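You operate a simulated robot arm through the tools that you are given. There is no shell and no other tool. Be economical: measure what you need, move in short steps, check, and stop when the job is done.

You are at the controls of a simulated two-armed robot. One attempt, no reset.

## Task
Open the drawer of the leak detector, fetch the sample plate labelled "56" from the top of the blue frame and set it inside, then shut the drawer. Stack the rubber pad that says "57" from the top of the long steel bench on top of the rubber pad that says "26". Open the rack drawer, put the grey meter on the top of the long steel bench away in the inside of the rack drawer, then shut the drawer. Put the filter from the top of the end boxes on the top of the pale boxes. Do these in any order. Set down upright: filter.

Only the result counts: the job must be done as asked and must still hold three seconds after the hand-in. Knocking over, shifting, dropping, spilling or breaking anything else fails it.

## Robot
Two 6-joint arms with two-finger grippers on one trunk, on a base that drives. Base frame: it is fixed to the floor where the robot stands at the start and does not move with it; the origin is under the middle of the robot, x ahead of it, y to its left, z up; the surface under the hand at the start is at about z = 90. Readings come in cm, rad, newtons and seconds.
The left shoulder is at the start at [7, 14.8, 145.3], the right one opposite. With the tool pointing down near the work surface each hand reaches from about 38 to 66 cm from the robot's upright axis, wherever it stands, measured 20 degrees to its own side. Places, roughly: drawer of the leak detector [70, -10, 80]; filter [-25, 625, 100]; grey meter [-150, 0, 100]; inside of the rack drawer [120, 10, 100]; rack drawer [120, 20, 100]; rubber pad [-150, 50, 75]; sample plate [-200, 375, 75]; top of the pale boxes [-150, 650, 90]; vac s drawer [70, -20, 80]. Payload 2.45 kg a hand.
The tool frame of a hand sits at the grasp point between the pads (the TCP): z along the fingers, y along the line on which they close. The tips reach 3 cm beyond it. Largest opening 10.6 cm; the body of the gripper starts 7.9 cm behind the TCP.
Orientation is told as [roll, pitch, yaw] about the base's x, y, z axes, in that order, counted from this pose: with the fingers straight down and closing along the base's y, the tool's x points along the base's -x, its y along +y and its z along -z.

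## Interface
- The arms move only by the tool send_rows. It takes "left_increments", "right_increments" or both (then of equal length, played together; a hand with none holds still); each is a list of rows, each a list of 6 numbers: the shift along the tool's x, y, z in cm, then the turn, a rotation vector about the tool's x, y, z in rad. In form: [[x, y, z, rx, ry, rz], ...]. A call has 1 to 12 rows; each row is the pose to reach, as a shift and turn from the pose commanded when the call began, along the tool's axes at that moment. "left_fingers" and "right_fingers" are, for a hand that has rows, the closure, from 0 (fully open) to 1 (shut), set as the call begins (left out, the last holds). A row lasts 0.2 s, in which the tool goes at most 5 cm and 0.15 rad; a call with a longer step from one row to the next is refused whole, and so is a gripper value outside its range. Where a pose cannot be reached the arm comes as near as it can. A force on the tool above 40 N (or 10 N above the force at the start of the call, whichever is more), or a blocked arm, ends the call early, and 0.2 s more pass. Each finger travels about 7.2 cm/s and halts on what it meets, pressing with about 30 N; the grip force reading is that of the motor and also rises with nothing between the fingers. The clock runs only during rows and for 0.2 s after the last one: add rows that repeat a pose to give the fingers time. The reply holds the time, the measured pose of the TCP, the force on the tool along the base axes, the opening and the grip force, in the units named above and with some noise, with the torque about the TCP (base axes, N m) and any sound that the robot's microphone picked up.
- Cameras (640 x 400 px; columns grow to the right, rows downward): "scene" is now at [11.97, -1.27, 165.47]; the picture's right is [-0.17, -0.98, 0.00], its down [-0.82, 0.14, -0.55] and it looks along [0.55, -0.10, -0.83] (base axes); focal length 288 px, centre (320, 200). "left" rides on the left gripper at [7.6, 0.2, -10.6] in its tool frame; the picture's right is [-0.02, 1.00, 0.00], its down [-0.78, -0.02, -0.62] and it looks along [-0.62, -0.01, 0.78] (tool axes); focal length 247 px, centre (320, 200). "right" rides on the right gripper at [7.6, -0.2, -10.6] in its tool frame; the picture's right is [0.02, 1.00, 0.00], its down [-0.78, 0.02, -0.62] and it looks along [-0.62, 0.01, 0.78] (tool axes); focal length 247 px, centre (320, 200). There is no depth. A picture from a camera that has moved, and an enlarged one, comes with that camera's place and axes in the base frame and with its lens.
- snapshot(camera): a new picture of that camera. It takes no simulated time.
- raise_lower(by): slides the trunk up (or, below 0, down) by that many cm; the arms and the scene camera ride with it, the base frame stays. It gives what a move gives, with no picture.
- roll_base(legs): drives the robot by 1 to 6 legs, each [ahead, left, turn to the left] in cm, cm and rad, along the robot's own axes; the way and the turn of a leg run together, so that a leg with both is an arc; at most 150 cm and 3.142 rad a leg. The arms and the cameras ride along, it lands a little off, and it stops where it bumps. It gives what a move gives.
- aim_head(pan, tilt): turns the head with the scene camera to pan (to the left, within 1.501 rad either way) and tilt (down, from -0.506 to 1.204), counted from straight ahead of the robot. It gives what a move gives.
- inspect(camera, box): a new picture of the part [left, top, right, bottom] of that camera's present view, enlarged. It takes no simulated time.
- finish_job(): hands the job in; it is judged then, once.

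Go step by step. Nothing tells you exact positions but the pictures and the camera data: compare them with the known pose of the tool, close in by small moves and look again before you grip or let go. The budget is 186 turns and 154 pictures, counting those below and the enlarged ones. Unless the task says otherwise, let go and move clear before handing in.

The tools are called as a command line: name --argument value ..., lists and objects as JSON in quotes. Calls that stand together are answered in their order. send_rows: Moves the arms, as the interface text tells. Its arguments: {"type":"object","properties":{"left_increments":{"type":"array","items":{"type":"array","items":{"type":"number"}}},"left_fingers":{"type":"number"},"right_increments":{"type":"array","items":{"type":"array","items":{"type":"number"}}},"right_fingers":{"type":"number"}},"required":[]} The other tools are called the same way: raise_lower (by) slides the trunk up or down; roll_base (legs) drives the base; aim_head (pan, tilt) turns the head that bears the scene camera; snapshot (camera) takes a picture; inspect (camera, box) takes an enlarged picture of a part of a camera's view; finish_job () hands the job in.

At the start:

```text
t: 0.0
left_tcp_pos: [41.26, 27.62, 105.85]
left_ee_rot: [-0.001, 0.0, -0.001]
left_contact_force: [0.1, -0.1, 0.4]
left_wrist_torque: [0.04, 0.0, 0.0]
left_gripper_width: 10.62
left_finger_force: 0.0
right_tcp_pos: [57.23, -18.93, 108.67]
right_ee_rot: [0.0, 0.0, -0.001]
right_contact_force: [-0.4, -0.6, 0.3]
right_wrist_torque: [0.01, 0.02, -0.02]
right_gripper_width: 10.61
right_finger_force: 0.0
trunk travel left (down, up): [-92.6, 1.4]
robot x, y, heading: [0.0, 0.13, -0.004]
head pan, tilt: [-0.175, 0.983]
```

scene: 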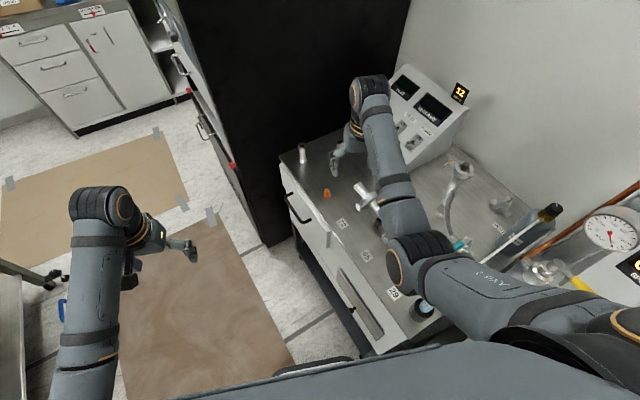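
right: 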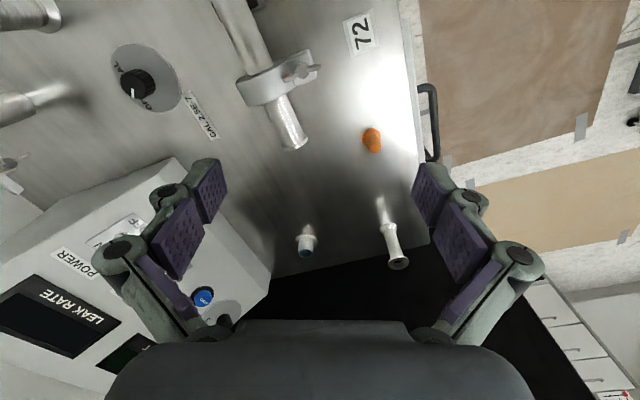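
left: 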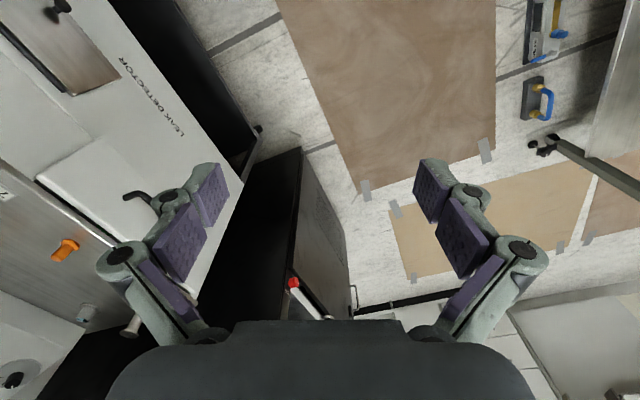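

I see the leak detector ahead on the right, with its front towards +y, and a black rack beyond it. I'll look around before moving anything.

aim_head --pan 0.0 --tilt 0.5

snapshot --camera "scene"

aim_head --pan 1.4 --tilt 0.5

snapshot --camera "scene"

```text
t: 0.9
left_tcp_pos: [41.22, 27.75, 105.79]
left_ee_rot: [0.0, 0.0, -0.001]
left_contact_force: [0.7, -0.1, 0.4]
left_wrist_torque: [0.01, 0.01, -0.02]
left_gripper_width: 10.6
left_finger_force: 0.1
right_tcp_pos: [57.18, -18.97, 108.67]
right_ee_rot: [0.001, 0.0, 0.0]
right_contact_force: [0.2, 0.1, 0.0]
right_wrist_torque: [-0.06, -0.01, 0.01]
right_gripper_width: 10.63
right_finger_force: 0.1
trunk travel left (down, up): [-92.6, 1.4]
robot x, y, heading: [-0.27, 0.23, 0.001]
head pan, tilt: [0.0, 0.499]
```

```text
150 pictures are left
camera scene: at [14.1, -0.05, 169.45], right [0.0, -1.0, 0.0], down [-0.48, 0.0, -0.88], along [0.88, 0.0, -0.48], focal length 288 px, centre (320, 200)
```

scene: 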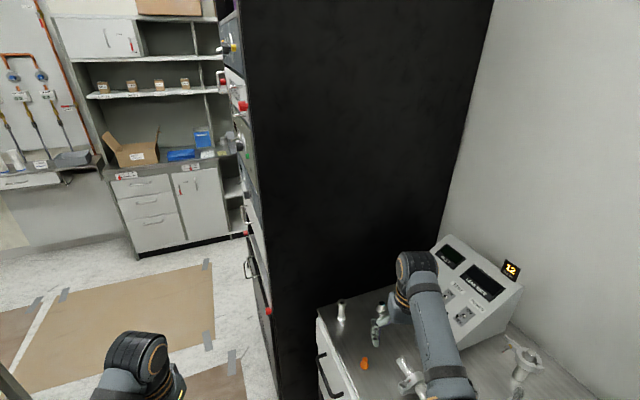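

```text
t: 2.5
left_tcp_pos: [41.23, 27.66, 105.81]
left_ee_rot: [0.001, 0.001, 0.0]
left_contact_force: [-0.1, -0.6, -1.0]
left_wrist_torque: [0.0, 0.0, 0.0]
left_gripper_width: 10.61
left_finger_force: 0.2
right_tcp_pos: [57.35, -19.03, 108.67]
right_ee_rot: [-0.001, 0.0, -0.001]
right_contact_force: [-0.5, 0.8, -0.4]
right_wrist_torque: [-0.03, 0.02, -0.02]
right_gripper_width: 10.63
right_finger_force: 0.1
trunk travel left (down, up): [-92.6, 1.4]
robot x, y, heading: [-0.06, -0.0, -0.005]
head pan, tilt: [1.4, 0.499]
```

```text
149 pictures are left
camera scene: at [6.57, 8.92, 169.46], right [0.99, -0.17, 0.0], down [-0.08, -0.47, -0.88], along [0.15, 0.87, -0.48], focal length 288 px, centre (320, 200)
```

scene: 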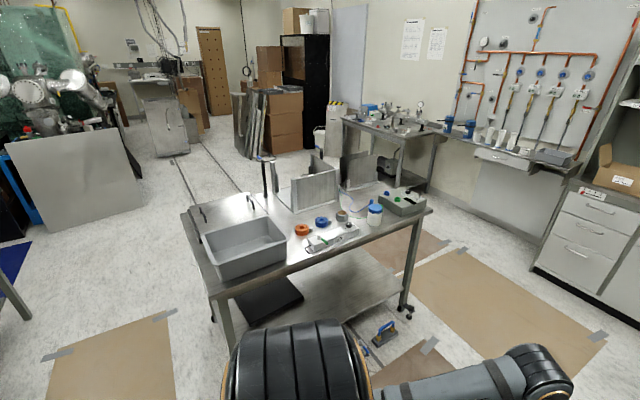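

The room is large, so I'll look to the right and down at the leak detector from here.

aim_head --pan 0.4 --tilt 0.9

snapshot --camera "scene"

aim_head --pan -0.7 --tilt 0.9

snapshot --camera "scene"

```text
t: 3.7
left_tcp_pos: [41.14, 27.67, 105.77]
left_ee_rot: [0.001, 0.0, 0.001]
left_contact_force: [0.5, 0.1, 0.2]
left_wrist_torque: [0.01, 0.01, 0.01]
left_gripper_width: 10.59
left_finger_force: 0.0
right_tcp_pos: [57.28, -18.92, 108.6]
right_ee_rot: [0.001, 0.0, -0.001]
right_contact_force: [-0.3, 0.4, 0.8]
right_wrist_torque: [0.0, 0.02, 0.01]
right_gripper_width: 10.61
right_finger_force: 0.1
trunk travel left (down, up): [-92.6, 1.4]
robot x, y, heading: [0.1, 0.01, -0.001]
head pan, tilt: [0.4, 0.901]
```

```text
148 pictures are left
camera scene: at [11.97, 2.9, 166.08], right [0.39, -0.92, 0.0], down [-0.72, -0.31, -0.62], along [0.57, 0.24, -0.78], focal length 288 px, centre (320, 200)
```

scene: 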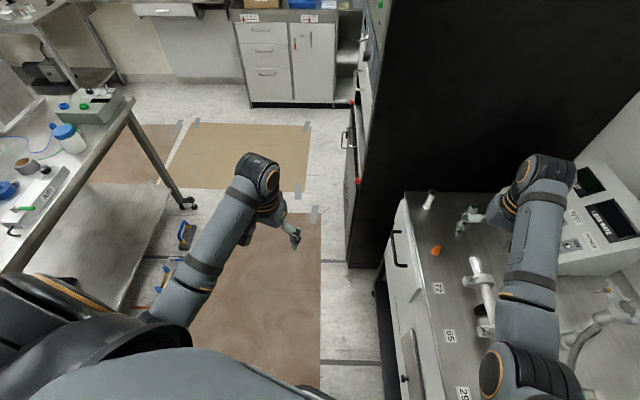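

```text
t: 5.0
left_tcp_pos: [41.27, 27.71, 105.77]
left_ee_rot: [0.003, 0.0, 0.0]
left_contact_force: [0.4, -0.1, -0.2]
left_wrist_torque: [-0.02, 0.01, -0.01]
left_gripper_width: 10.61
left_finger_force: 0.0
right_tcp_pos: [57.28, -19.01, 108.6]
right_ee_rot: [0.0, 0.0, 0.0]
right_contact_force: [-0.1, -0.2, 0.4]
right_wrist_torque: [-0.01, 0.0, 0.0]
right_gripper_width: 10.6
right_finger_force: 0.1
trunk travel left (down, up): [-92.6, 1.4]
robot x, y, heading: [-0.1, -0.27, 0.002]
head pan, tilt: [-0.7, 0.901]
```

```text
147 pictures are left
camera scene: at [10.79, -4.9, 166.07], right [-0.64, -0.77, 0.0], down [-0.6, 0.5, -0.62], along [0.48, -0.4, -0.78], focal length 288 px, centre (320, 200)
```

scene: 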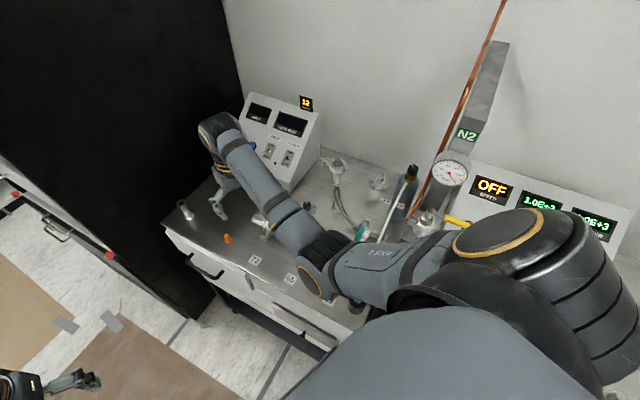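

I'll inspect the leak detector's front labels and the rack front with the wrist and scene cameras.

inspect --camera "left" --box '[0, 0, 240, 260]'

aim_head --pan 0.15 --tilt 0.35

inspect --camera "scene" --box '[160, 0, 420, 400]'

```text
1.54 times, centred on (120, 130) of left
camera zoom: at [33.57, 27.85, 116.51], right [0.02, 1.0, 0.0], down [0.78, -0.02, 0.62], along [0.62, -0.01, -0.78], focal length 380 px, centre (628, 308)
```

zoom: 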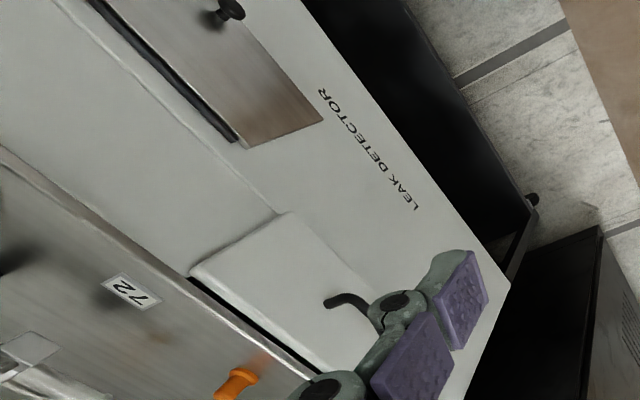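

```text
t: 6.2
left_tcp_pos: [41.21, 27.62, 105.91]
left_ee_rot: [0.0, 0.0, 0.001]
left_contact_force: [0.4, 0.1, 0.3]
left_wrist_torque: [0.01, -0.03, 0.01]
left_gripper_width: 10.61
left_finger_force: 0.1
right_tcp_pos: [57.26, -19.0, 108.66]
right_ee_rot: [0.001, -0.001, 0.0]
right_contact_force: [-0.4, 0.3, -0.1]
right_wrist_torque: [0.02, 0.0, -0.01]
right_gripper_width: 10.59
right_finger_force: 0.0
trunk travel left (down, up): [-92.6, 1.4]
robot x, y, heading: [0.12, -0.17, 0.002]
head pan, tilt: [0.15, 0.351]
```

```text
1.00 times, centred on (290, 200) of scene (not enlarged: the box is as wide or as high as the picture)
camera zoom: at [14.22, 1.33, 170.82], right [0.15, -0.99, 0.0], down [-0.34, -0.05, -0.94], along [0.93, 0.14, -0.34], focal length 288 px, centre (350, 200)
```

zoom: 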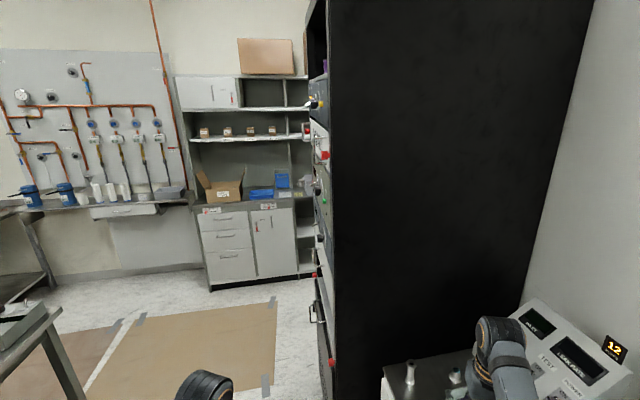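

The leak detector drawer is the white panel with a bar handle near x≈70, on the +y side. I'll move away from the bench and turn around to survey the long steel bench behind me.

roll_base --legs '[[0, 20, 0], [0, 0, 1.57]]'

aim_head --pan 1.4 --tilt 0.45

snapshot --camera "scene"

aim_head --pan 0.4 --tilt 0.35

snapshot --camera "scene"

```text
t: 11.6
left_tcp_pos: [-27.39, 61.41, 105.83]
left_ee_rot: [-0.001, 0.0, 1.562]
left_contact_force: [-0.5, -0.5, -0.7]
left_wrist_torque: [-0.01, -0.01, 0.04]
left_gripper_width: 10.6
left_finger_force: 0.1
right_tcp_pos: [19.35, 77.21, 108.56]
right_ee_rot: [0.002, 0.0, 1.563]
right_contact_force: [0.0, -0.3, 0.3]
right_wrist_torque: [0.02, -0.01, 0.01]
right_gripper_width: 10.58
right_finger_force: 0.1
trunk travel left (down, up): [-92.6, 1.4]
robot x, y, heading: [0.01, 19.89, 1.562]
head pan, tilt: [0.15, 0.351]
```

```text
t: 13.1
left_tcp_pos: [-27.36, 61.58, 105.8]
left_ee_rot: [-0.001, 0.0, 1.564]
left_contact_force: [0.1, -0.3, -0.4]
left_wrist_torque: [0.01, 0.01, 0.01]
left_gripper_width: 10.61
left_finger_force: 0.0
right_tcp_pos: [19.43, 77.12, 108.64]
right_ee_rot: [0.0, 0.0, 1.564]
right_contact_force: [-0.5, -0.1, -0.6]
right_wrist_torque: [0.01, -0.01, 0.01]
right_gripper_width: 10.6
right_finger_force: 0.1
trunk travel left (down, up): [-92.6, 1.4]
robot x, y, heading: [0.09, 20.24, 1.562]
head pan, tilt: [1.4, 0.45]
```

```text
144 pictures are left
camera scene: at [-9.03, 26.66, 169.91], right [0.18, 0.98, 0.0], down [0.43, -0.08, -0.9], along [-0.89, 0.16, -0.44], focal length 288 px, centre (320, 200)
```

scene: 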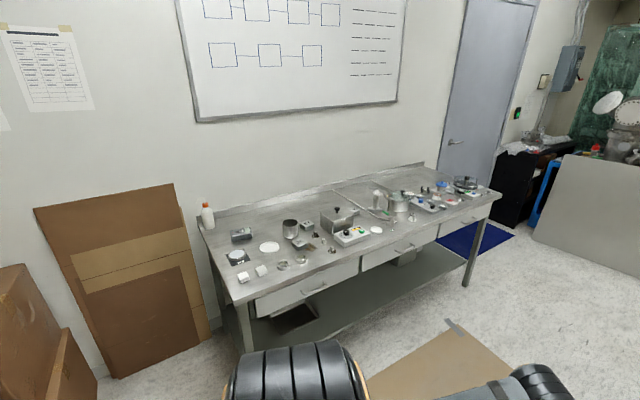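

```text
t: 14.3
left_tcp_pos: [-27.32, 61.47, 105.66]
left_ee_rot: [0.001, 0.0, 1.563]
left_contact_force: [1.1, 0.6, 0.1]
left_wrist_torque: [-0.04, -0.02, -0.01]
left_gripper_width: 10.65
left_finger_force: 0.0
right_tcp_pos: [19.45, 77.18, 108.57]
right_ee_rot: [-0.001, -0.001, 1.565]
right_contact_force: [-0.3, -0.2, -0.5]
right_wrist_torque: [0.0, -0.04, 0.0]
right_gripper_width: 10.6
right_finger_force: 0.0
trunk travel left (down, up): [-92.6, 1.4]
robot x, y, heading: [-0.26, 19.93, 1.563]
head pan, tilt: [0.4, 0.351]
```

```text
143 pictures are left
camera scene: at [-3.55, 33.62, 170.83], right [0.92, 0.38, 0.0], down [0.13, -0.32, -0.94], along [-0.36, 0.87, -0.34], focal length 288 px, centre (320, 200)
```

scene: 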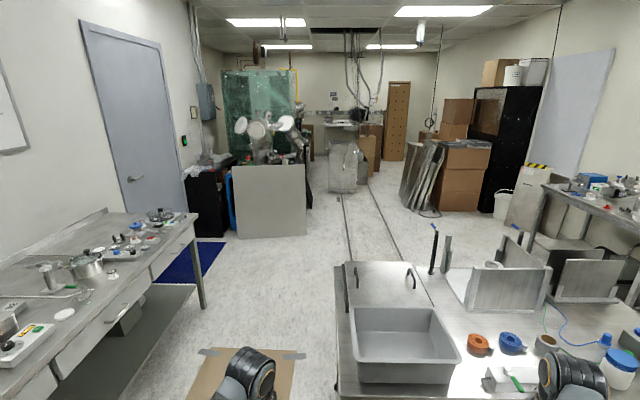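

The long steel bench runs along y at x≈-150. I'll face it and zoom in.

roll_base --legs '[[0, 0, 1.57], [50, 0, 0]]'

aim_head --pan 0 --tilt 0.6

snapshot --camera "scene"

inspect --camera "scene" --box '[120, 50, 340, 190]'

inspect --camera "scene" --box '[320, 50, 540, 190]'

```text
t: 21.1
left_tcp_pos: [-91.02, -7.01, 105.91]
left_ee_rot: [0.0, 0.0, 3.135]
left_contact_force: [0.4, -0.1, 1.0]
left_wrist_torque: [0.02, 0.07, 0.01]
left_gripper_width: 10.6
left_finger_force: 0.0
right_tcp_pos: [-106.87, 39.8, 108.69]
right_ee_rot: [-0.001, -0.002, 3.137]
right_contact_force: [0.2, -0.3, 0.1]
right_wrist_torque: [0.0, -0.02, 0.0]
right_gripper_width: 10.56
right_finger_force: 0.1
trunk travel left (down, up): [-92.6, 1.4]
robot x, y, heading: [-49.9, 20.39, 3.129]
head pan, tilt: [0.4, 0.351]
```

```text
t: 22.0
left_tcp_pos: [-91.28, -7.02, 105.72]
left_ee_rot: [-0.001, 0.0, 3.135]
left_contact_force: [-0.5, 0.4, 0.1]
left_wrist_torque: [0.01, -0.04, 0.0]
left_gripper_width: 10.61
left_finger_force: 0.1
right_tcp_pos: [-106.99, 39.76, 108.63]
right_ee_rot: [0.0, 0.002, 3.137]
right_contact_force: [0.0, 0.0, 0.0]
right_wrist_torque: [-0.02, -0.02, 0.0]
right_gripper_width: 10.56
right_finger_force: 0.1
trunk travel left (down, up): [-92.6, 1.4]
robot x, y, heading: [-50.15, 20.22, 3.135]
head pan, tilt: [0.0, 0.6]
```

```text
142 pictures are left
camera scene: at [-63.82, 20.42, 168.55], right [0.01, 1.0, 0.0], down [0.57, 0.0, -0.82], along [-0.82, 0.0, -0.57], focal length 288 px, centre (320, 200)
```

scene: 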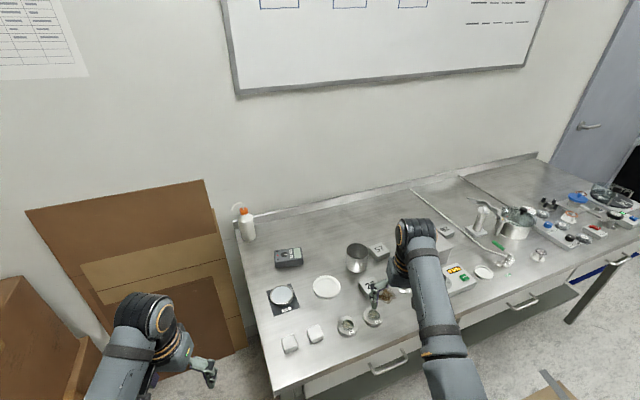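

```text
2.86 times, centred on (230, 120) of scene
camera zoom: at [-63.82, 20.42, 168.55], right [0.01, 1.0, 0.0], down [0.57, 0.0, -0.82], along [-0.82, 0.0, -0.57], focal length 824 px, centre (577, 429)
```

zoom: 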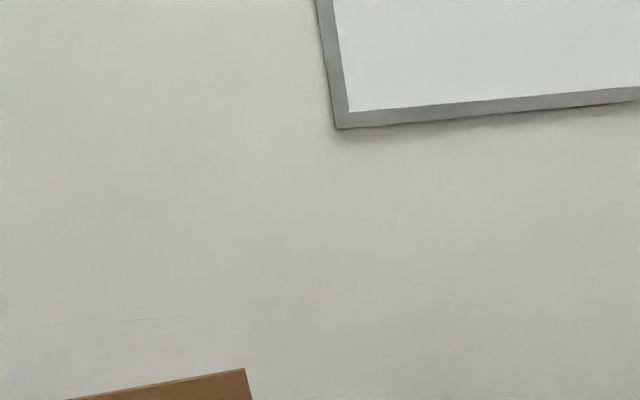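

```text
2.86 times, centred on (430, 120) of scene
camera zoom: at [-63.82, 20.42, 168.55], right [0.01, 1.0, 0.0], down [0.57, 0.0, -0.82], along [-0.82, 0.0, -0.57], focal length 824 px, centre (6, 429)
```

zoom: 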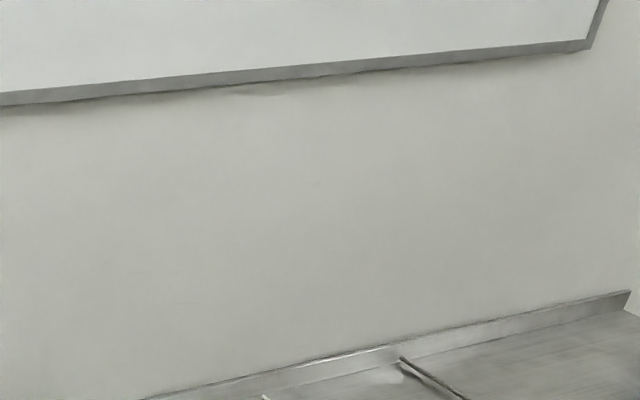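

I see the grey meter at pixel (288,258) and small labelled blocks near (378,252) and (370,287). Zooming on the bench.

inspect --camera "scene" --box '[240, 220, 410, 350]'

inspect --camera "scene" --box '[410, 170, 630, 310]'

snapshot --camera "right"

```text
3.08 times, centred on (325, 285) of scene
camera zoom: at [-63.82, 20.42, 168.55], right [0.01, 1.0, 0.0], down [0.57, 0.0, -0.82], along [-0.82, 0.0, -0.57], focal length 887 px, centre (305, -62)
```

zoom: 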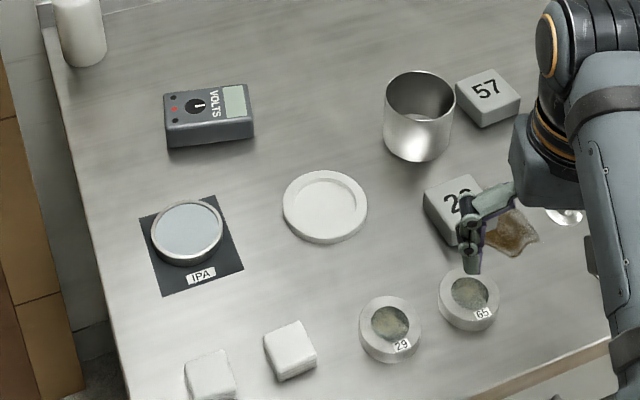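

```text
2.86 times, centred on (520, 240) of scene
camera zoom: at [-63.82, 20.42, 168.55], right [0.01, 1.0, 0.0], down [0.57, 0.0, -0.82], along [-0.82, 0.0, -0.57], focal length 824 px, centre (-251, 86)
```

zoom: 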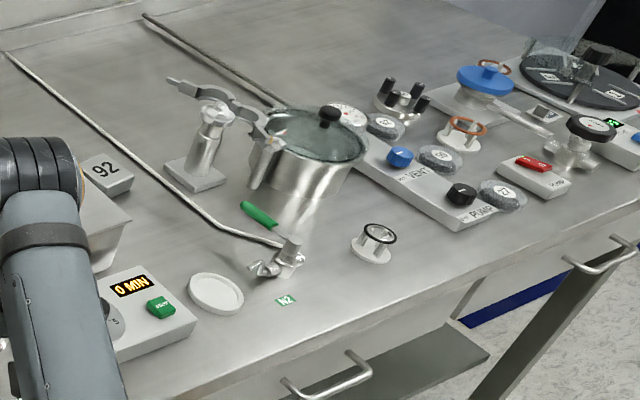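

```text
137 pictures are left
camera right: at [-99.42, 39.89, 119.24], right [0.02, -1.0, 0.0], down [-0.78, -0.01, 0.62], along [-0.62, -0.01, -0.78], focal length 247 px, centre (320, 200)
```

right: 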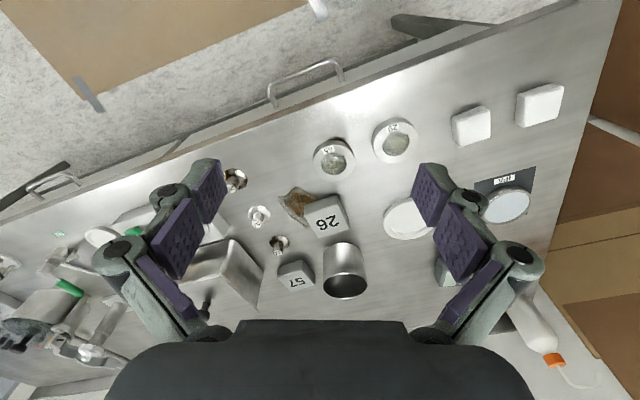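

Pad "57" is at about (-150,45), pad "26" at (-130,38) and the meter at (-146,8). The bench top is near z≈80 and its front edge is skewed about 0.33 rad. I'll raise both hands and drive in square to the edge.

send_rows --right_increments '[[0, 0, -4, 0, 0, 0], [0, 0, -8, 0, 0, 0]]' --left_increments '[[0, 0, -4, 0, 0, 0], [0, 0, -8, 0, 0, 0]]'

roll_base --legs '[[0, 0, 0.34], [0, -32, 0], [22, 0, 0]]'

aim_head --pan 0 --tilt 1.0

snapshot --camera "scene"

snapshot --camera "right"

snapshot --camera "left"

```text
t: 22.6
left_tcp_pos: [-89.01, -10.55, 112.47]
left_ee_rot: [-0.008, -0.005, 3.137]
left_contact_force: [0.7, 0.3, 1.0]
left_wrist_torque: [0.04, 0.0, -0.05]
left_gripper_width: 10.58
left_finger_force: 0.0
left hand out of reach, approached as far as the arm can: row 1, 2
right_tcp_pos: [-109.2, 39.16, 114.56]
right_ee_rot: [-0.002, 0.001, 3.137]
right_contact_force: [-0.9, 0.0, 0.9]
right_wrist_torque: [0.06, 0.0, 0.0]
right_gripper_width: 10.59
right_finger_force: 0.0
right hand out of reach, approached as far as the arm can: row 2
trunk travel left (down, up): [-92.6, 1.4]
robot x, y, heading: [-49.99, 20.16, 3.135]
head pan, tilt: [0.0, 0.6]
```

```text
t: 27.0
left_tcp_pos: [-107.38, 1.16, 112.8]
left_ee_rot: [-0.004, -0.008, -2.81]
left_contact_force: [-0.5, 0.4, -0.2]
left_wrist_torque: [0.0, 0.04, -0.02]
left_gripper_width: 10.6
left_finger_force: 0.0
right_tcp_pos: [-142.78, 41.29, 114.77]
right_ee_rot: [0.001, -0.004, -2.81]
right_contact_force: [-0.1, 0.7, -0.7]
right_wrist_torque: [0.01, 0.05, 0.02]
right_gripper_width: 10.58
right_finger_force: 0.1
trunk travel left (down, up): [-92.6, 1.4]
robot x, y, heading: [-80.84, 43.21, -2.809]
head pan, tilt: [0.0, 0.6]
```

```text
t: 27.9
left_tcp_pos: [-107.66, 1.0, 112.43]
left_ee_rot: [-0.005, -0.004, -2.81]
left_contact_force: [-0.5, -0.1, 0.5]
left_wrist_torque: [-0.01, 0.02, 0.0]
left_gripper_width: 10.58
left_finger_force: 0.1
right_tcp_pos: [-143.26, 41.25, 114.43]
right_ee_rot: [0.002, 0.0, -2.809]
right_contact_force: [0.7, -0.4, -0.5]
right_wrist_torque: [-0.02, 0.02, 0.02]
right_gripper_width: 10.61
right_finger_force: 0.1
trunk travel left (down, up): [-92.6, 1.4]
robot x, y, heading: [-80.85, 43.14, -2.807]
head pan, tilt: [0.0, 1.0]
```

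```text
136 pictures are left
camera scene: at [-92.31, 38.95, 165.34], right [-0.33, 0.95, 0.0], down [0.8, 0.27, -0.54], along [-0.51, -0.18, -0.84], focal length 288 px, centre (320, 200)
```

scene: 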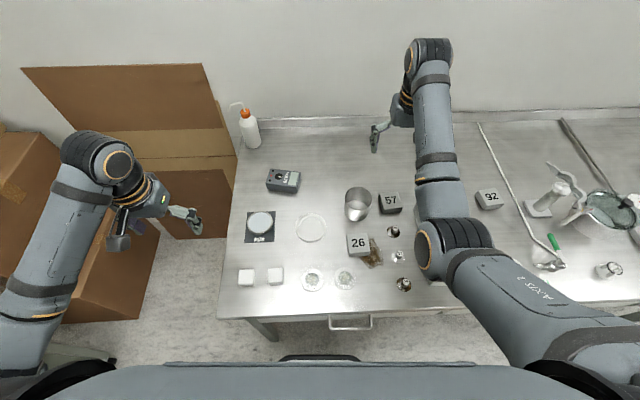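

```text
135 pictures are left
camera right: at [-136.06, 43.91, 125.11], right [0.35, -0.94, 0.0], down [-0.73, -0.27, 0.62], along [-0.58, -0.22, -0.78], focal length 247 px, centre (320, 200)
```

right: 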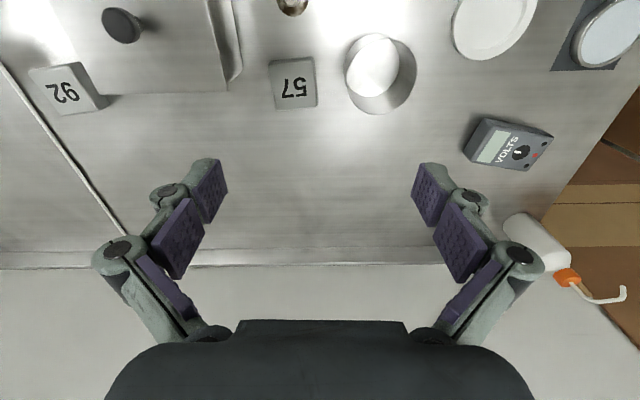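

```text
134 pictures are left
camera left: at [-100.39, 3.3, 123.19], right [0.31, -0.95, -0.01], down [-0.74, -0.24, 0.63], along [-0.6, -0.19, -0.78], focal length 247 px, centre (320, 200)
```

left: 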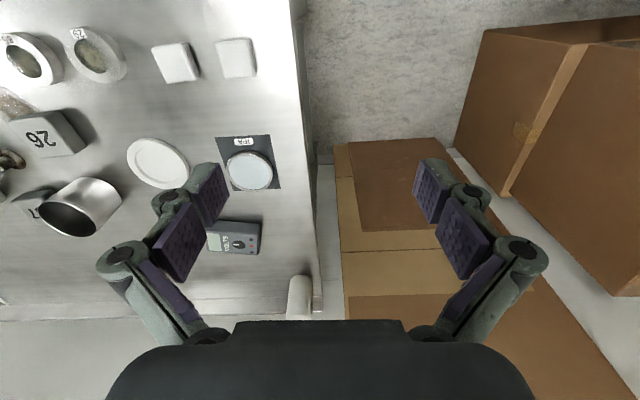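

"57" sits just beside the right hand at about (-146.3,44.2), with its top near z≈85. I'll move above it, part-close the fingers to clear the cup, and look again.

send_rows --right_increments '[[-1, -1.9, 0, 0, 0, 0], [-1.9, -3.8, 0, 0, 0, 0], [-1.9, -3.8, 4, 0, 0, 0], [-1.9, -3.8, 8, 0, 0, 0], [-1.9, -3.8, 12, 0, 0, 0], [-1.9, -3.8, 16, 0, 0, 0]]' --right_fingers 0.2

snapshot --camera "right"

inspect --camera "scene" --box '[320, 160, 480, 260]'

```text
t: 29.3
left_tcp_pos: [-107.57, 0.93, 112.57]
left_ee_rot: [-0.004, -0.005, -2.809]
left_contact_force: [-0.1, -0.1, 0.4]
left_wrist_torque: [0.04, -0.02, 0.04]
left_gripper_width: 10.58
left_finger_force: 0.1
right_tcp_pos: [-146.46, 44.15, 98.77]
right_ee_rot: [0.001, -0.002, -2.809]
right_contact_force: [-0.3, 0.2, -0.8]
right_wrist_torque: [0.0, -0.01, 0.02]
right_gripper_width: 8.5
right_finger_force: 0.1
trunk travel left (down, up): [-92.6, 1.4]
robot x, y, heading: [-80.68, 42.85, -2.808]
head pan, tilt: [0.0, 1.0]
```

```text
133 pictures are left
camera right: at [-139.28, 46.85, 109.36], right [0.35, -0.94, 0.0], down [-0.73, -0.27, 0.62], along [-0.58, -0.22, -0.78], focal length 247 px, centre (320, 200)
```

right: 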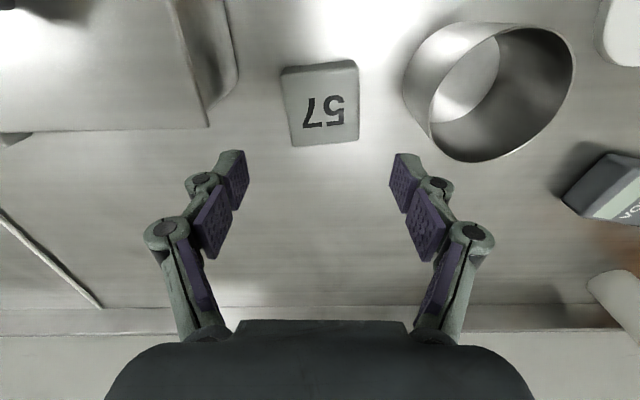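

```text
4.00 times, centred on (400, 210) of scene
camera zoom: at [-92.23, 38.96, 165.35], right [-0.33, 0.95, 0.0], down [0.8, 0.27, -0.54], along [-0.51, -0.18, -0.84], focal length 1154 px, centre (0, 160)
```

zoom: 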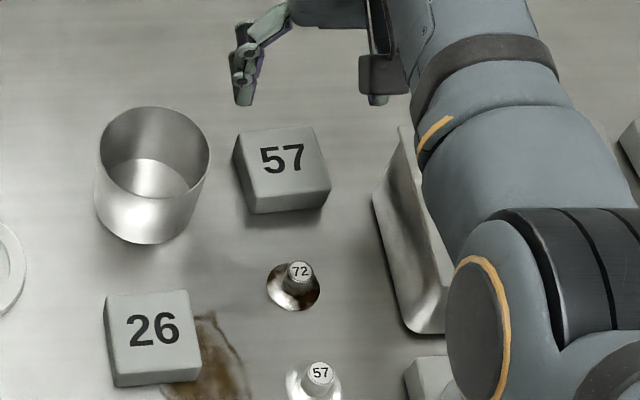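

"57" is about 7.3 cm wide, turned roughly −0.12 rad from the hand, with its top near z≈84.4. I'll open a bit, align and descend until the fingers straddle it.

send_rows --right_increments '[[0, 0.2, 0, 0, 0, -0.12], [0, 0.2, 4, 0, 0, -0.12], [0, 0.2, 8, 0, 0, -0.12], [0, 0.2, 11, 0, 0, -0.12], [0, 0.2, 13, 0, 0, -0.12], [0, 0.2, 14, 0, 0, -0.12]]' --right_fingers 0.08

snapshot --camera "right"

```text
t: 30.7
left_tcp_pos: [-107.65, 1.03, 112.58]
left_ee_rot: [-0.007, -0.006, -2.809]
left_contact_force: [1.0, 0.6, -0.4]
left_wrist_torque: [0.0, -0.03, 0.02]
left_gripper_width: 10.61
left_finger_force: 0.1
right_tcp_pos: [-143.3, 44.92, 88.73]
right_ee_rot: [0.0, -0.001, -2.691]
right_contact_force: [-0.1, -0.9, -0.9]
right_wrist_torque: [0.03, 0.01, 0.01]
right_gripper_width: 9.77
right_finger_force: 0.1
right hand out of reach, approached as far as the arm can: row 3, 4, 5, 6
trunk travel left (down, up): [-92.6, 1.4]
robot x, y, heading: [-80.5, 42.68, -2.81]
head pan, tilt: [0.0, 1.0]
```

```text
131 pictures are left
camera right: at [-136.47, 48.44, 99.27], right [0.46, -0.89, 0.0], down [-0.7, -0.36, 0.62], along [-0.55, -0.28, -0.78], focal length 247 px, centre (320, 200)
```

right: 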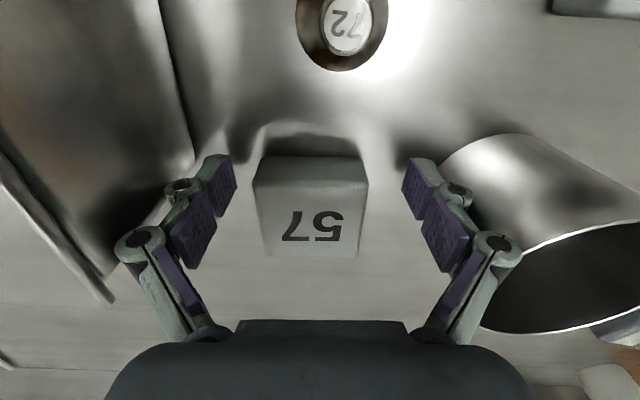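

The arm is at the end of its reach. I'll lift the hand, drive 6 cm closer and lower the trunk.

send_rows --right_increments '[[0, 0, -5, 0, 0, 0], [0, 0, -10, 0, 0, 0], [0, 0, -13, 0, 0, 0]]'

roll_base --legs '[[6, 0, 0]]'

raise_lower --by -6

snapshot --camera "right"

snapshot --camera "scene"

```text
t: 31.5
left_tcp_pos: [-107.67, 0.96, 112.62]
left_ee_rot: [-0.005, -0.004, -2.809]
left_contact_force: [-0.2, 0.0, -0.8]
left_wrist_torque: [0.0, 0.02, -0.01]
left_gripper_width: 10.61
left_finger_force: 0.0
right_tcp_pos: [-142.91, 45.05, 101.55]
right_ee_rot: [0.0, 0.002, -2.689]
right_contact_force: [0.0, 0.0, 0.2]
right_wrist_torque: [-0.04, 0.01, -0.03]
right_gripper_width: 9.75
right_finger_force: 0.2
trunk travel left (down, up): [-92.6, 1.4]
robot x, y, heading: [-80.96, 43.0, -2.806]
head pan, tilt: [0.0, 1.0]
```

```text
t: 32.5
left_tcp_pos: [-112.66, -0.82, 112.84]
left_ee_rot: [-0.006, -0.012, -2.807]
left_contact_force: [1.3, 0.5, 1.0]
left_wrist_torque: [-0.01, 0.14, -0.01]
left_gripper_width: 10.58
left_finger_force: 0.1
right_tcp_pos: [-148.01, 43.16, 101.99]
right_ee_rot: [-0.003, -0.007, -2.689]
right_contact_force: [0.8, 0.4, 0.7]
right_wrist_torque: [-0.01, 0.06, 0.01]
right_gripper_width: 9.77
right_finger_force: 0.1
trunk travel left (down, up): [-92.6, 1.4]
robot x, y, heading: [-86.58, 41.08, -2.807]
head pan, tilt: [0.0, 1.0]
```

```text
t: 33.5
left_tcp_pos: [-113.39, -1.01, 106.57]
left_ee_rot: [-0.004, -0.006, -2.808]
left_contact_force: [0.2, 0.1, -0.7]
left_wrist_torque: [0.0, 0.03, -0.02]
left_gripper_width: 10.6
left_finger_force: 0.1
right_tcp_pos: [-148.84, 43.01, 95.55]
right_ee_rot: [0.0, 0.0, -2.688]
right_contact_force: [-0.5, -0.1, 0.7]
right_wrist_torque: [0.0, 0.01, 0.0]
right_gripper_width: 9.77
right_finger_force: 0.1
trunk travel left (down, up): [-86.6, 7.4]
robot x, y, heading: [-86.44, 41.33, -2.804]
head pan, tilt: [0.0, 1.0]
```

```text
130 pictures are left
camera right: at [-141.97, 46.53, 106.16], right [0.46, -0.89, 0.0], down [-0.7, -0.36, 0.62], along [-0.55, -0.28, -0.78], focal length 247 px, centre (320, 200)
```

right: 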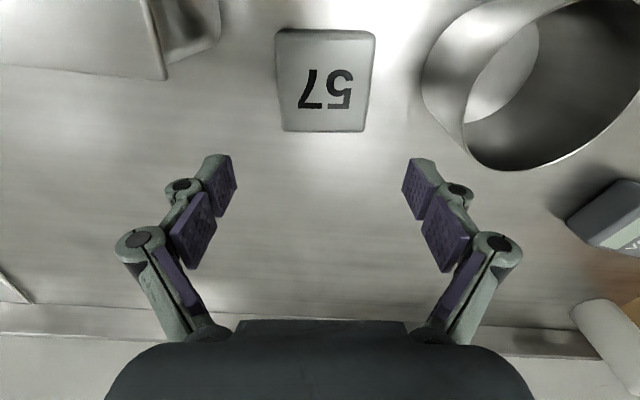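

```text
129 pictures are left
camera scene: at [-97.91, 37.0, 159.35], right [-0.33, 0.95, 0.0], down [0.8, 0.28, -0.54], along [-0.51, -0.18, -0.84], focal length 288 px, centre (320, 200)
```

scene: 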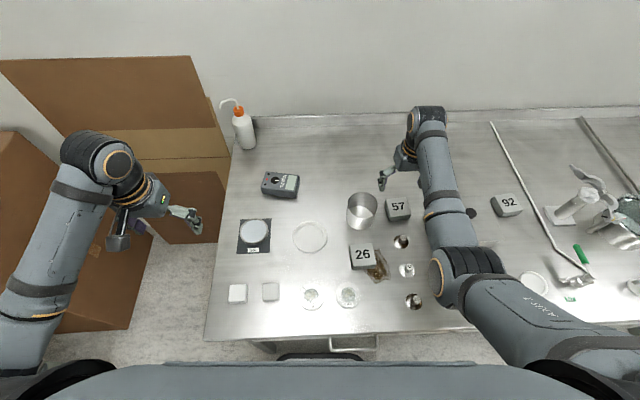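

Aligned now; "57" is at (-146.0,44.05). Moving over and descending.

send_rows --right_increments '[[3, 0.3, 0, 0, 0, 0], [3, 0.3, 4, 0, 0, 0], [3, 0.3, 8, 0, 0, 0], [3, 0.3, 10, 0, 0, 0], [3, 0.3, 11, 0, 0, 0], [3, 0.3, 11.4, 0, 0, 0]]'

snapshot --camera "right"

```text
t: 34.5
left_tcp_pos: [-112.54, -0.83, 106.94]
left_ee_rot: [-0.007, -0.012, -2.808]
left_contact_force: [0.4, 0.1, -0.5]
left_wrist_torque: [-0.01, 0.0, -0.02]
left_gripper_width: 10.58
left_finger_force: 0.0
right_tcp_pos: [-145.86, 43.89, 87.48]
right_ee_rot: [-0.005, -0.019, -2.688]
right_contact_force: [10.9, 4.8, 44.7]
right_wrist_torque: [0.2, -0.64, 0.05]
right_gripper_width: 9.84
right_finger_force: 31.5
trunk travel left (down, up): [-86.6, 7.4]
robot x, y, heading: [-86.8, 40.84, -2.809]
head pan, tilt: [0.0, 1.0]
stopped in row 4 (right hand): the force on the tool passed its limit at 53 N (the readings are from after the stop); the commanded pose is now the measured one
```

```text
128 pictures are left
camera right: at [-138.85, 47.5, 97.91], right [0.46, -0.89, -0.01], down [-0.68, -0.36, 0.64], along [-0.57, -0.29, -0.77], focal length 247 px, centre (320, 200)
```

right: 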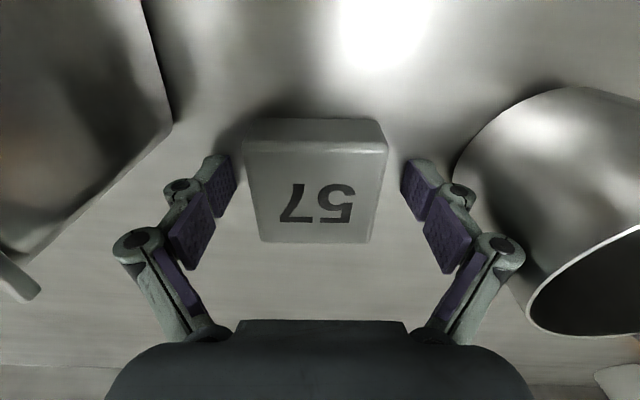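

The fingertips reached the bench, so its top is at z≈84.5 and the pad top at about 88. The block is between the fingers; I'll rise a touch and close.

send_rows --right_increments '[[0, 0, -0.5, 0, 0.019, 0], [0, 0, -0.5, 0, 0.019, 0]]'

send_rows --right_increments '[[0, 0, 0, 0, 0, 0], [0, 0, 0, 0, 0, 0], [0, 0, 0, 0, 0, 0], [0, 0, 0, 0, 0, 0]]' --right_fingers 0.7

send_rows --right_increments '[[0, 0, -3, 0, 0, 0], [0, 0, -7, 0, 0, 0]]'

snapshot --camera "right"

```text
t: 35.1
left_tcp_pos: [-113.06, -0.98, 106.63]
left_ee_rot: [-0.005, -0.009, -2.81]
left_contact_force: [-1.3, 0.1, 0.7]
left_wrist_torque: [0.05, -0.06, -0.01]
left_gripper_width: 10.6
left_finger_force: 0.0
right_tcp_pos: [-145.87, 43.93, 87.23]
right_ee_rot: [-0.003, 0.013, -2.687]
right_contact_force: [12.3, 4.1, 28.2]
right_wrist_torque: [-0.37, -0.12, 0.15]
right_gripper_width: 10.21
right_finger_force: 23.0
trunk travel left (down, up): [-86.6, 7.4]
robot x, y, heading: [-86.9, 41.39, -2.809]
head pan, tilt: [0.0, 1.0]
```

```text
t: 35.4
left_tcp_pos: [-112.39, -1.02, 106.93]
left_ee_rot: [-0.011, -0.013, -2.807]
left_contact_force: [0.0, 0.4, -0.1]
left_wrist_torque: [0.03, 0.02, 0.02]
left_gripper_width: 10.57
left_finger_force: 0.1
right_tcp_pos: [-146.03, 43.39, 88.56]
right_ee_rot: [-0.003, -0.015, -2.687]
right_contact_force: [11.2, -0.2, 53.8]
right_wrist_torque: [-0.5, -1.19, 0.36]
right_gripper_width: 6.66
right_finger_force: 26.6
trunk travel left (down, up): [-86.6, 7.4]
robot x, y, heading: [-86.37, 41.02, -2.812]
head pan, tilt: [0.0, 1.0]
stopped in row 1 (right hand): the force on the tool passed its limit at 49 N (the readings are from after the stop); the commanded pose is now the measured one
```

```text
t: 36.0
left_tcp_pos: [-113.07, -0.98, 106.65]
left_ee_rot: [-0.009, -0.009, -2.81]
left_contact_force: [0.2, -0.1, 0.9]
left_wrist_torque: [0.0, 0.06, 0.0]
left_gripper_width: 10.63
left_finger_force: 0.0
right_tcp_pos: [-146.14, 43.81, 94.28]
right_ee_rot: [-0.001, 0.005, -2.688]
right_contact_force: [-0.8, 0.7, 0.0]
right_wrist_torque: [0.01, 0.02, -0.02]
right_gripper_width: 4.99
right_finger_force: 7.6
trunk travel left (down, up): [-86.6, 7.4]
robot x, y, heading: [-86.39, 41.16, -2.808]
head pan, tilt: [0.0, 1.0]
```

```text
127 pictures are left
camera right: at [-139.26, 47.25, 105.05], right [0.46, -0.89, 0.0], down [-0.7, -0.36, 0.62], along [-0.55, -0.28, -0.79], focal length 247 px, centre (320, 200)
```

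right: 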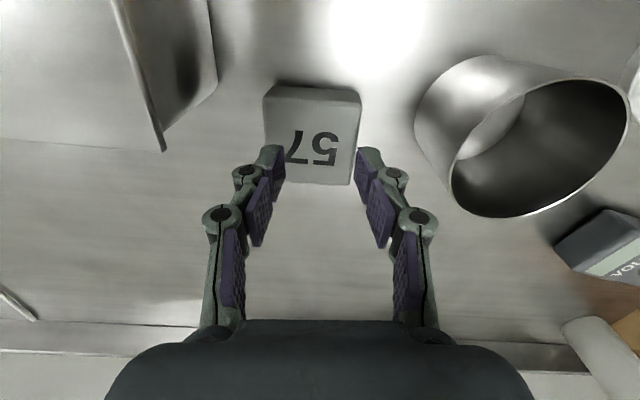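

The grip slipped off: the tips were jammed on the bench while closing. I'll reopen, recentre slightly, descend a bit less deep and close with enough time.

send_rows --right_increments '[[0.6, -0.5, 0, 0, 0, 0], [0.6, -0.5, 0, 0, 0, 0], [0.6, -0.5, 0, 0, 0, 0], [0.6, -0.5, 3, 0, 0, 0], [0.6, -0.5, 5, 0, 0, 0]]' --right_fingers 0.08

send_rows --right_increments '[[0, 0, 0, 0, 0, 0], [0, 0, 0, 0, 0, 0], [0, 0, 0, 0, 0, 0], [0, 0, 0, 0, 0, 0], [0, 0, 0, 0, 0, 0], [0, 0, 0, 0, 0, 0]]' --right_fingers 0.7

snapshot --camera "right"

```text
t: 37.2
left_tcp_pos: [-113.32, -1.04, 106.63]
left_ee_rot: [-0.004, -0.005, -2.811]
left_contact_force: [0.0, 0.0, -0.5]
left_wrist_torque: [0.01, -0.02, 0.02]
left_gripper_width: 10.58
left_finger_force: 0.1
right_tcp_pos: [-145.98, 44.44, 89.31]
right_ee_rot: [0.001, 0.004, -2.688]
right_contact_force: [0.3, -0.1, -0.7]
right_wrist_torque: [-0.02, -0.02, -0.04]
right_gripper_width: 9.74
right_finger_force: 0.0
trunk travel left (down, up): [-86.6, 7.4]
robot x, y, heading: [-86.89, 40.97, -2.812]
head pan, tilt: [0.0, 1.0]
```

```text
t: 38.6
left_tcp_pos: [-113.27, -0.97, 106.6]
left_ee_rot: [-0.006, -0.005, -2.809]
left_contact_force: [-0.1, 0.3, -0.1]
left_wrist_torque: [0.01, -0.01, -0.03]
left_gripper_width: 10.57
left_finger_force: 0.1
right_tcp_pos: [-146.1, 44.45, 89.22]
right_ee_rot: [0.0, 0.005, -2.687]
right_contact_force: [-2.2, 2.2, 3.5]
right_wrist_torque: [0.15, 0.15, 0.01]
right_gripper_width: 6.15
right_finger_force: 29.4
trunk travel left (down, up): [-86.6, 7.4]
robot x, y, heading: [-86.72, 40.8, -2.811]
head pan, tilt: [0.0, 1.0]
```

```text
126 pictures are left
camera right: at [-139.28, 47.99, 99.95], right [0.46, -0.89, 0.0], down [-0.7, -0.36, 0.62], along [-0.55, -0.28, -0.79], focal length 247 px, centre (320, 200)
```

right: 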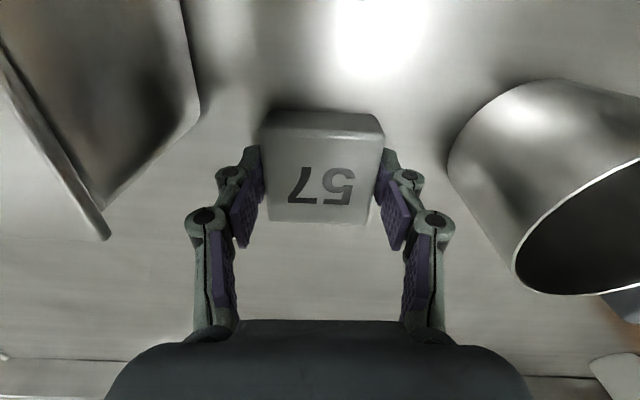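

The block is gripped at 6.15 cm wide. Lifting and checking before moving over "26".

send_rows --right_increments '[[0, 0, -2, 0, 0, 0], [0, 0, -5, 0, 0, 0], [0, 0, -9, 0, 0, 0]]'

snapshot --camera "right"

inspect --camera "scene" --box '[320, 180, 480, 280]'

```text
t: 39.4
left_tcp_pos: [-113.27, -0.96, 106.48]
left_ee_rot: [-0.006, -0.005, -2.808]
left_contact_force: [-0.7, 0.0, 0.4]
left_wrist_torque: [-0.03, 0.01, -0.02]
left_gripper_width: 10.62
left_finger_force: 0.1
right_tcp_pos: [-145.99, 44.21, 98.42]
right_ee_rot: [0.0, 0.005, -2.689]
right_contact_force: [0.1, -0.1, -1.2]
right_wrist_torque: [0.01, 0.02, -0.01]
right_gripper_width: 6.13
right_finger_force: 30.0
trunk travel left (down, up): [-86.6, 7.4]
robot x, y, heading: [-86.72, 41.31, -2.815]
head pan, tilt: [0.0, 1.0]
```

```text
125 pictures are left
camera right: at [-139.21, 47.84, 109.09], right [0.46, -0.89, 0.0], down [-0.7, -0.36, 0.62], along [-0.55, -0.28, -0.79], focal length 247 px, centre (320, 200)
```

right: 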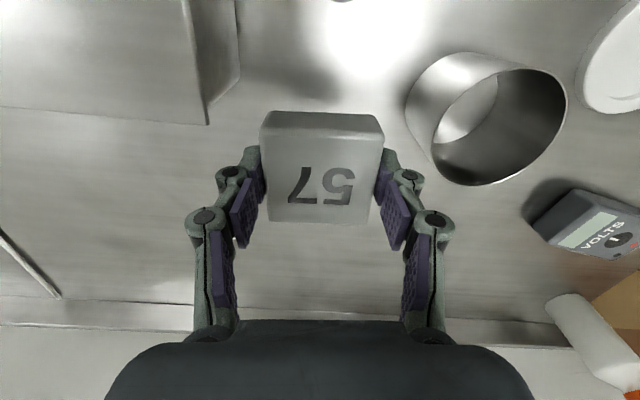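

```text
4.00 times, centred on (400, 230) of scene
camera zoom: at [-97.87, 36.98, 159.35], right [-0.33, 0.95, 0.0], down [0.8, 0.27, -0.54], along [-0.51, -0.18, -0.84], focal length 1154 px, centre (0, 80)
```

zoom: 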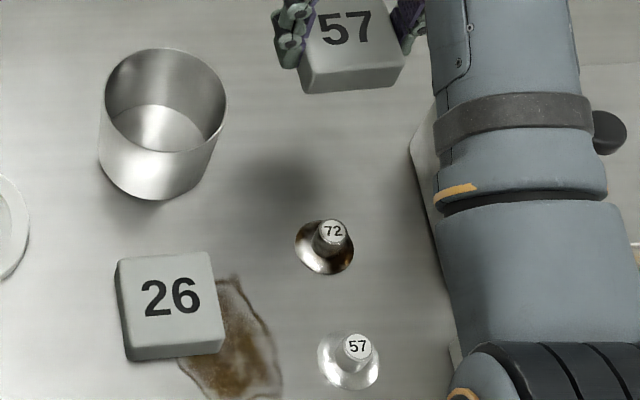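

Held well. "26" is at about (-128.3,38.0); I'll carry the block back first and then left, clear of the cup.

send_rows --right_increments '[[4.5, 0, -1, 0, 0, 0], [9, 0, -2, 0, 0, 0], [12.9, 0, -2, 0, 0, 0.05], [12.9, 4.5, -2, 0, 0, 0.05], [12.9, 9, -2, 0, 0, 0.05], [12.9, 13.3, -2, 0, 0, 0.05], [12.9, 13.3, -2, 0, 0, 0.05]]'

snapshot --camera "right"

inspect --camera "scene" --box '[290, 180, 450, 280]'

```text
t: 40.8
left_tcp_pos: [-113.55, -0.66, 106.63]
left_ee_rot: [-0.004, -0.006, -2.81]
left_contact_force: [0.6, 0.6, 0.1]
left_wrist_torque: [-0.05, 0.01, -0.03]
left_gripper_width: 10.62
left_finger_force: 0.0
right_tcp_pos: [-133.42, 48.33, 99.42]
right_ee_rot: [-0.202, 0.014, -2.75]
right_contact_force: [-0.8, 0.7, -1.1]
right_wrist_torque: [-0.04, -0.04, -0.04]
right_gripper_width: 6.14
right_finger_force: 29.7
right hand out of reach, approached as far as the arm can: row 3, 4, 6
trunk travel left (down, up): [-86.6, 7.4]
robot x, y, heading: [-86.87, 40.82, -2.808]
head pan, tilt: [0.0, 1.0]
stopped in row 6 (right hand): the arm was blocked; the commanded pose is now the measured one
```

```text
123 pictures are left
camera right: at [-125.77, 49.47, 109.98], right [0.4, -0.9, -0.2], down [-0.68, -0.43, 0.59], along [-0.62, -0.1, -0.78], focal length 247 px, centre (320, 200)
```

right: 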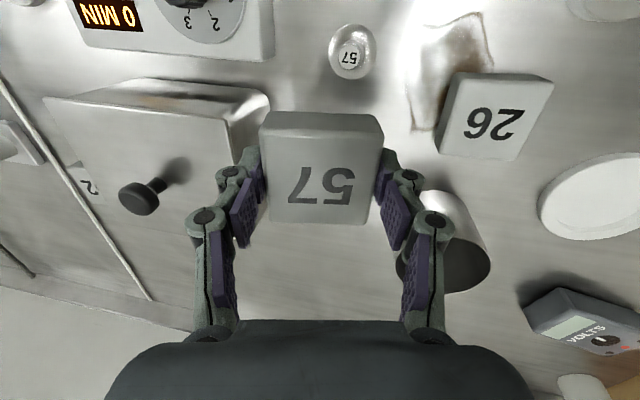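

```text
4.00 times, centred on (370, 230) of scene
camera zoom: at [-98.12, 37.51, 159.35], right [-0.33, 0.95, 0.0], down [0.8, 0.27, -0.54], along [-0.51, -0.18, -0.84], focal length 1154 px, centre (120, 80)
```

zoom: 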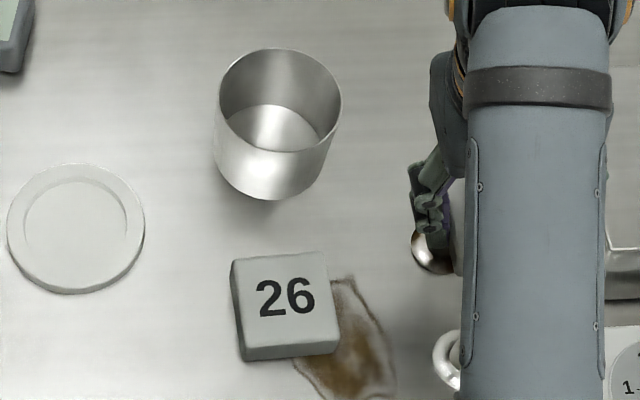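

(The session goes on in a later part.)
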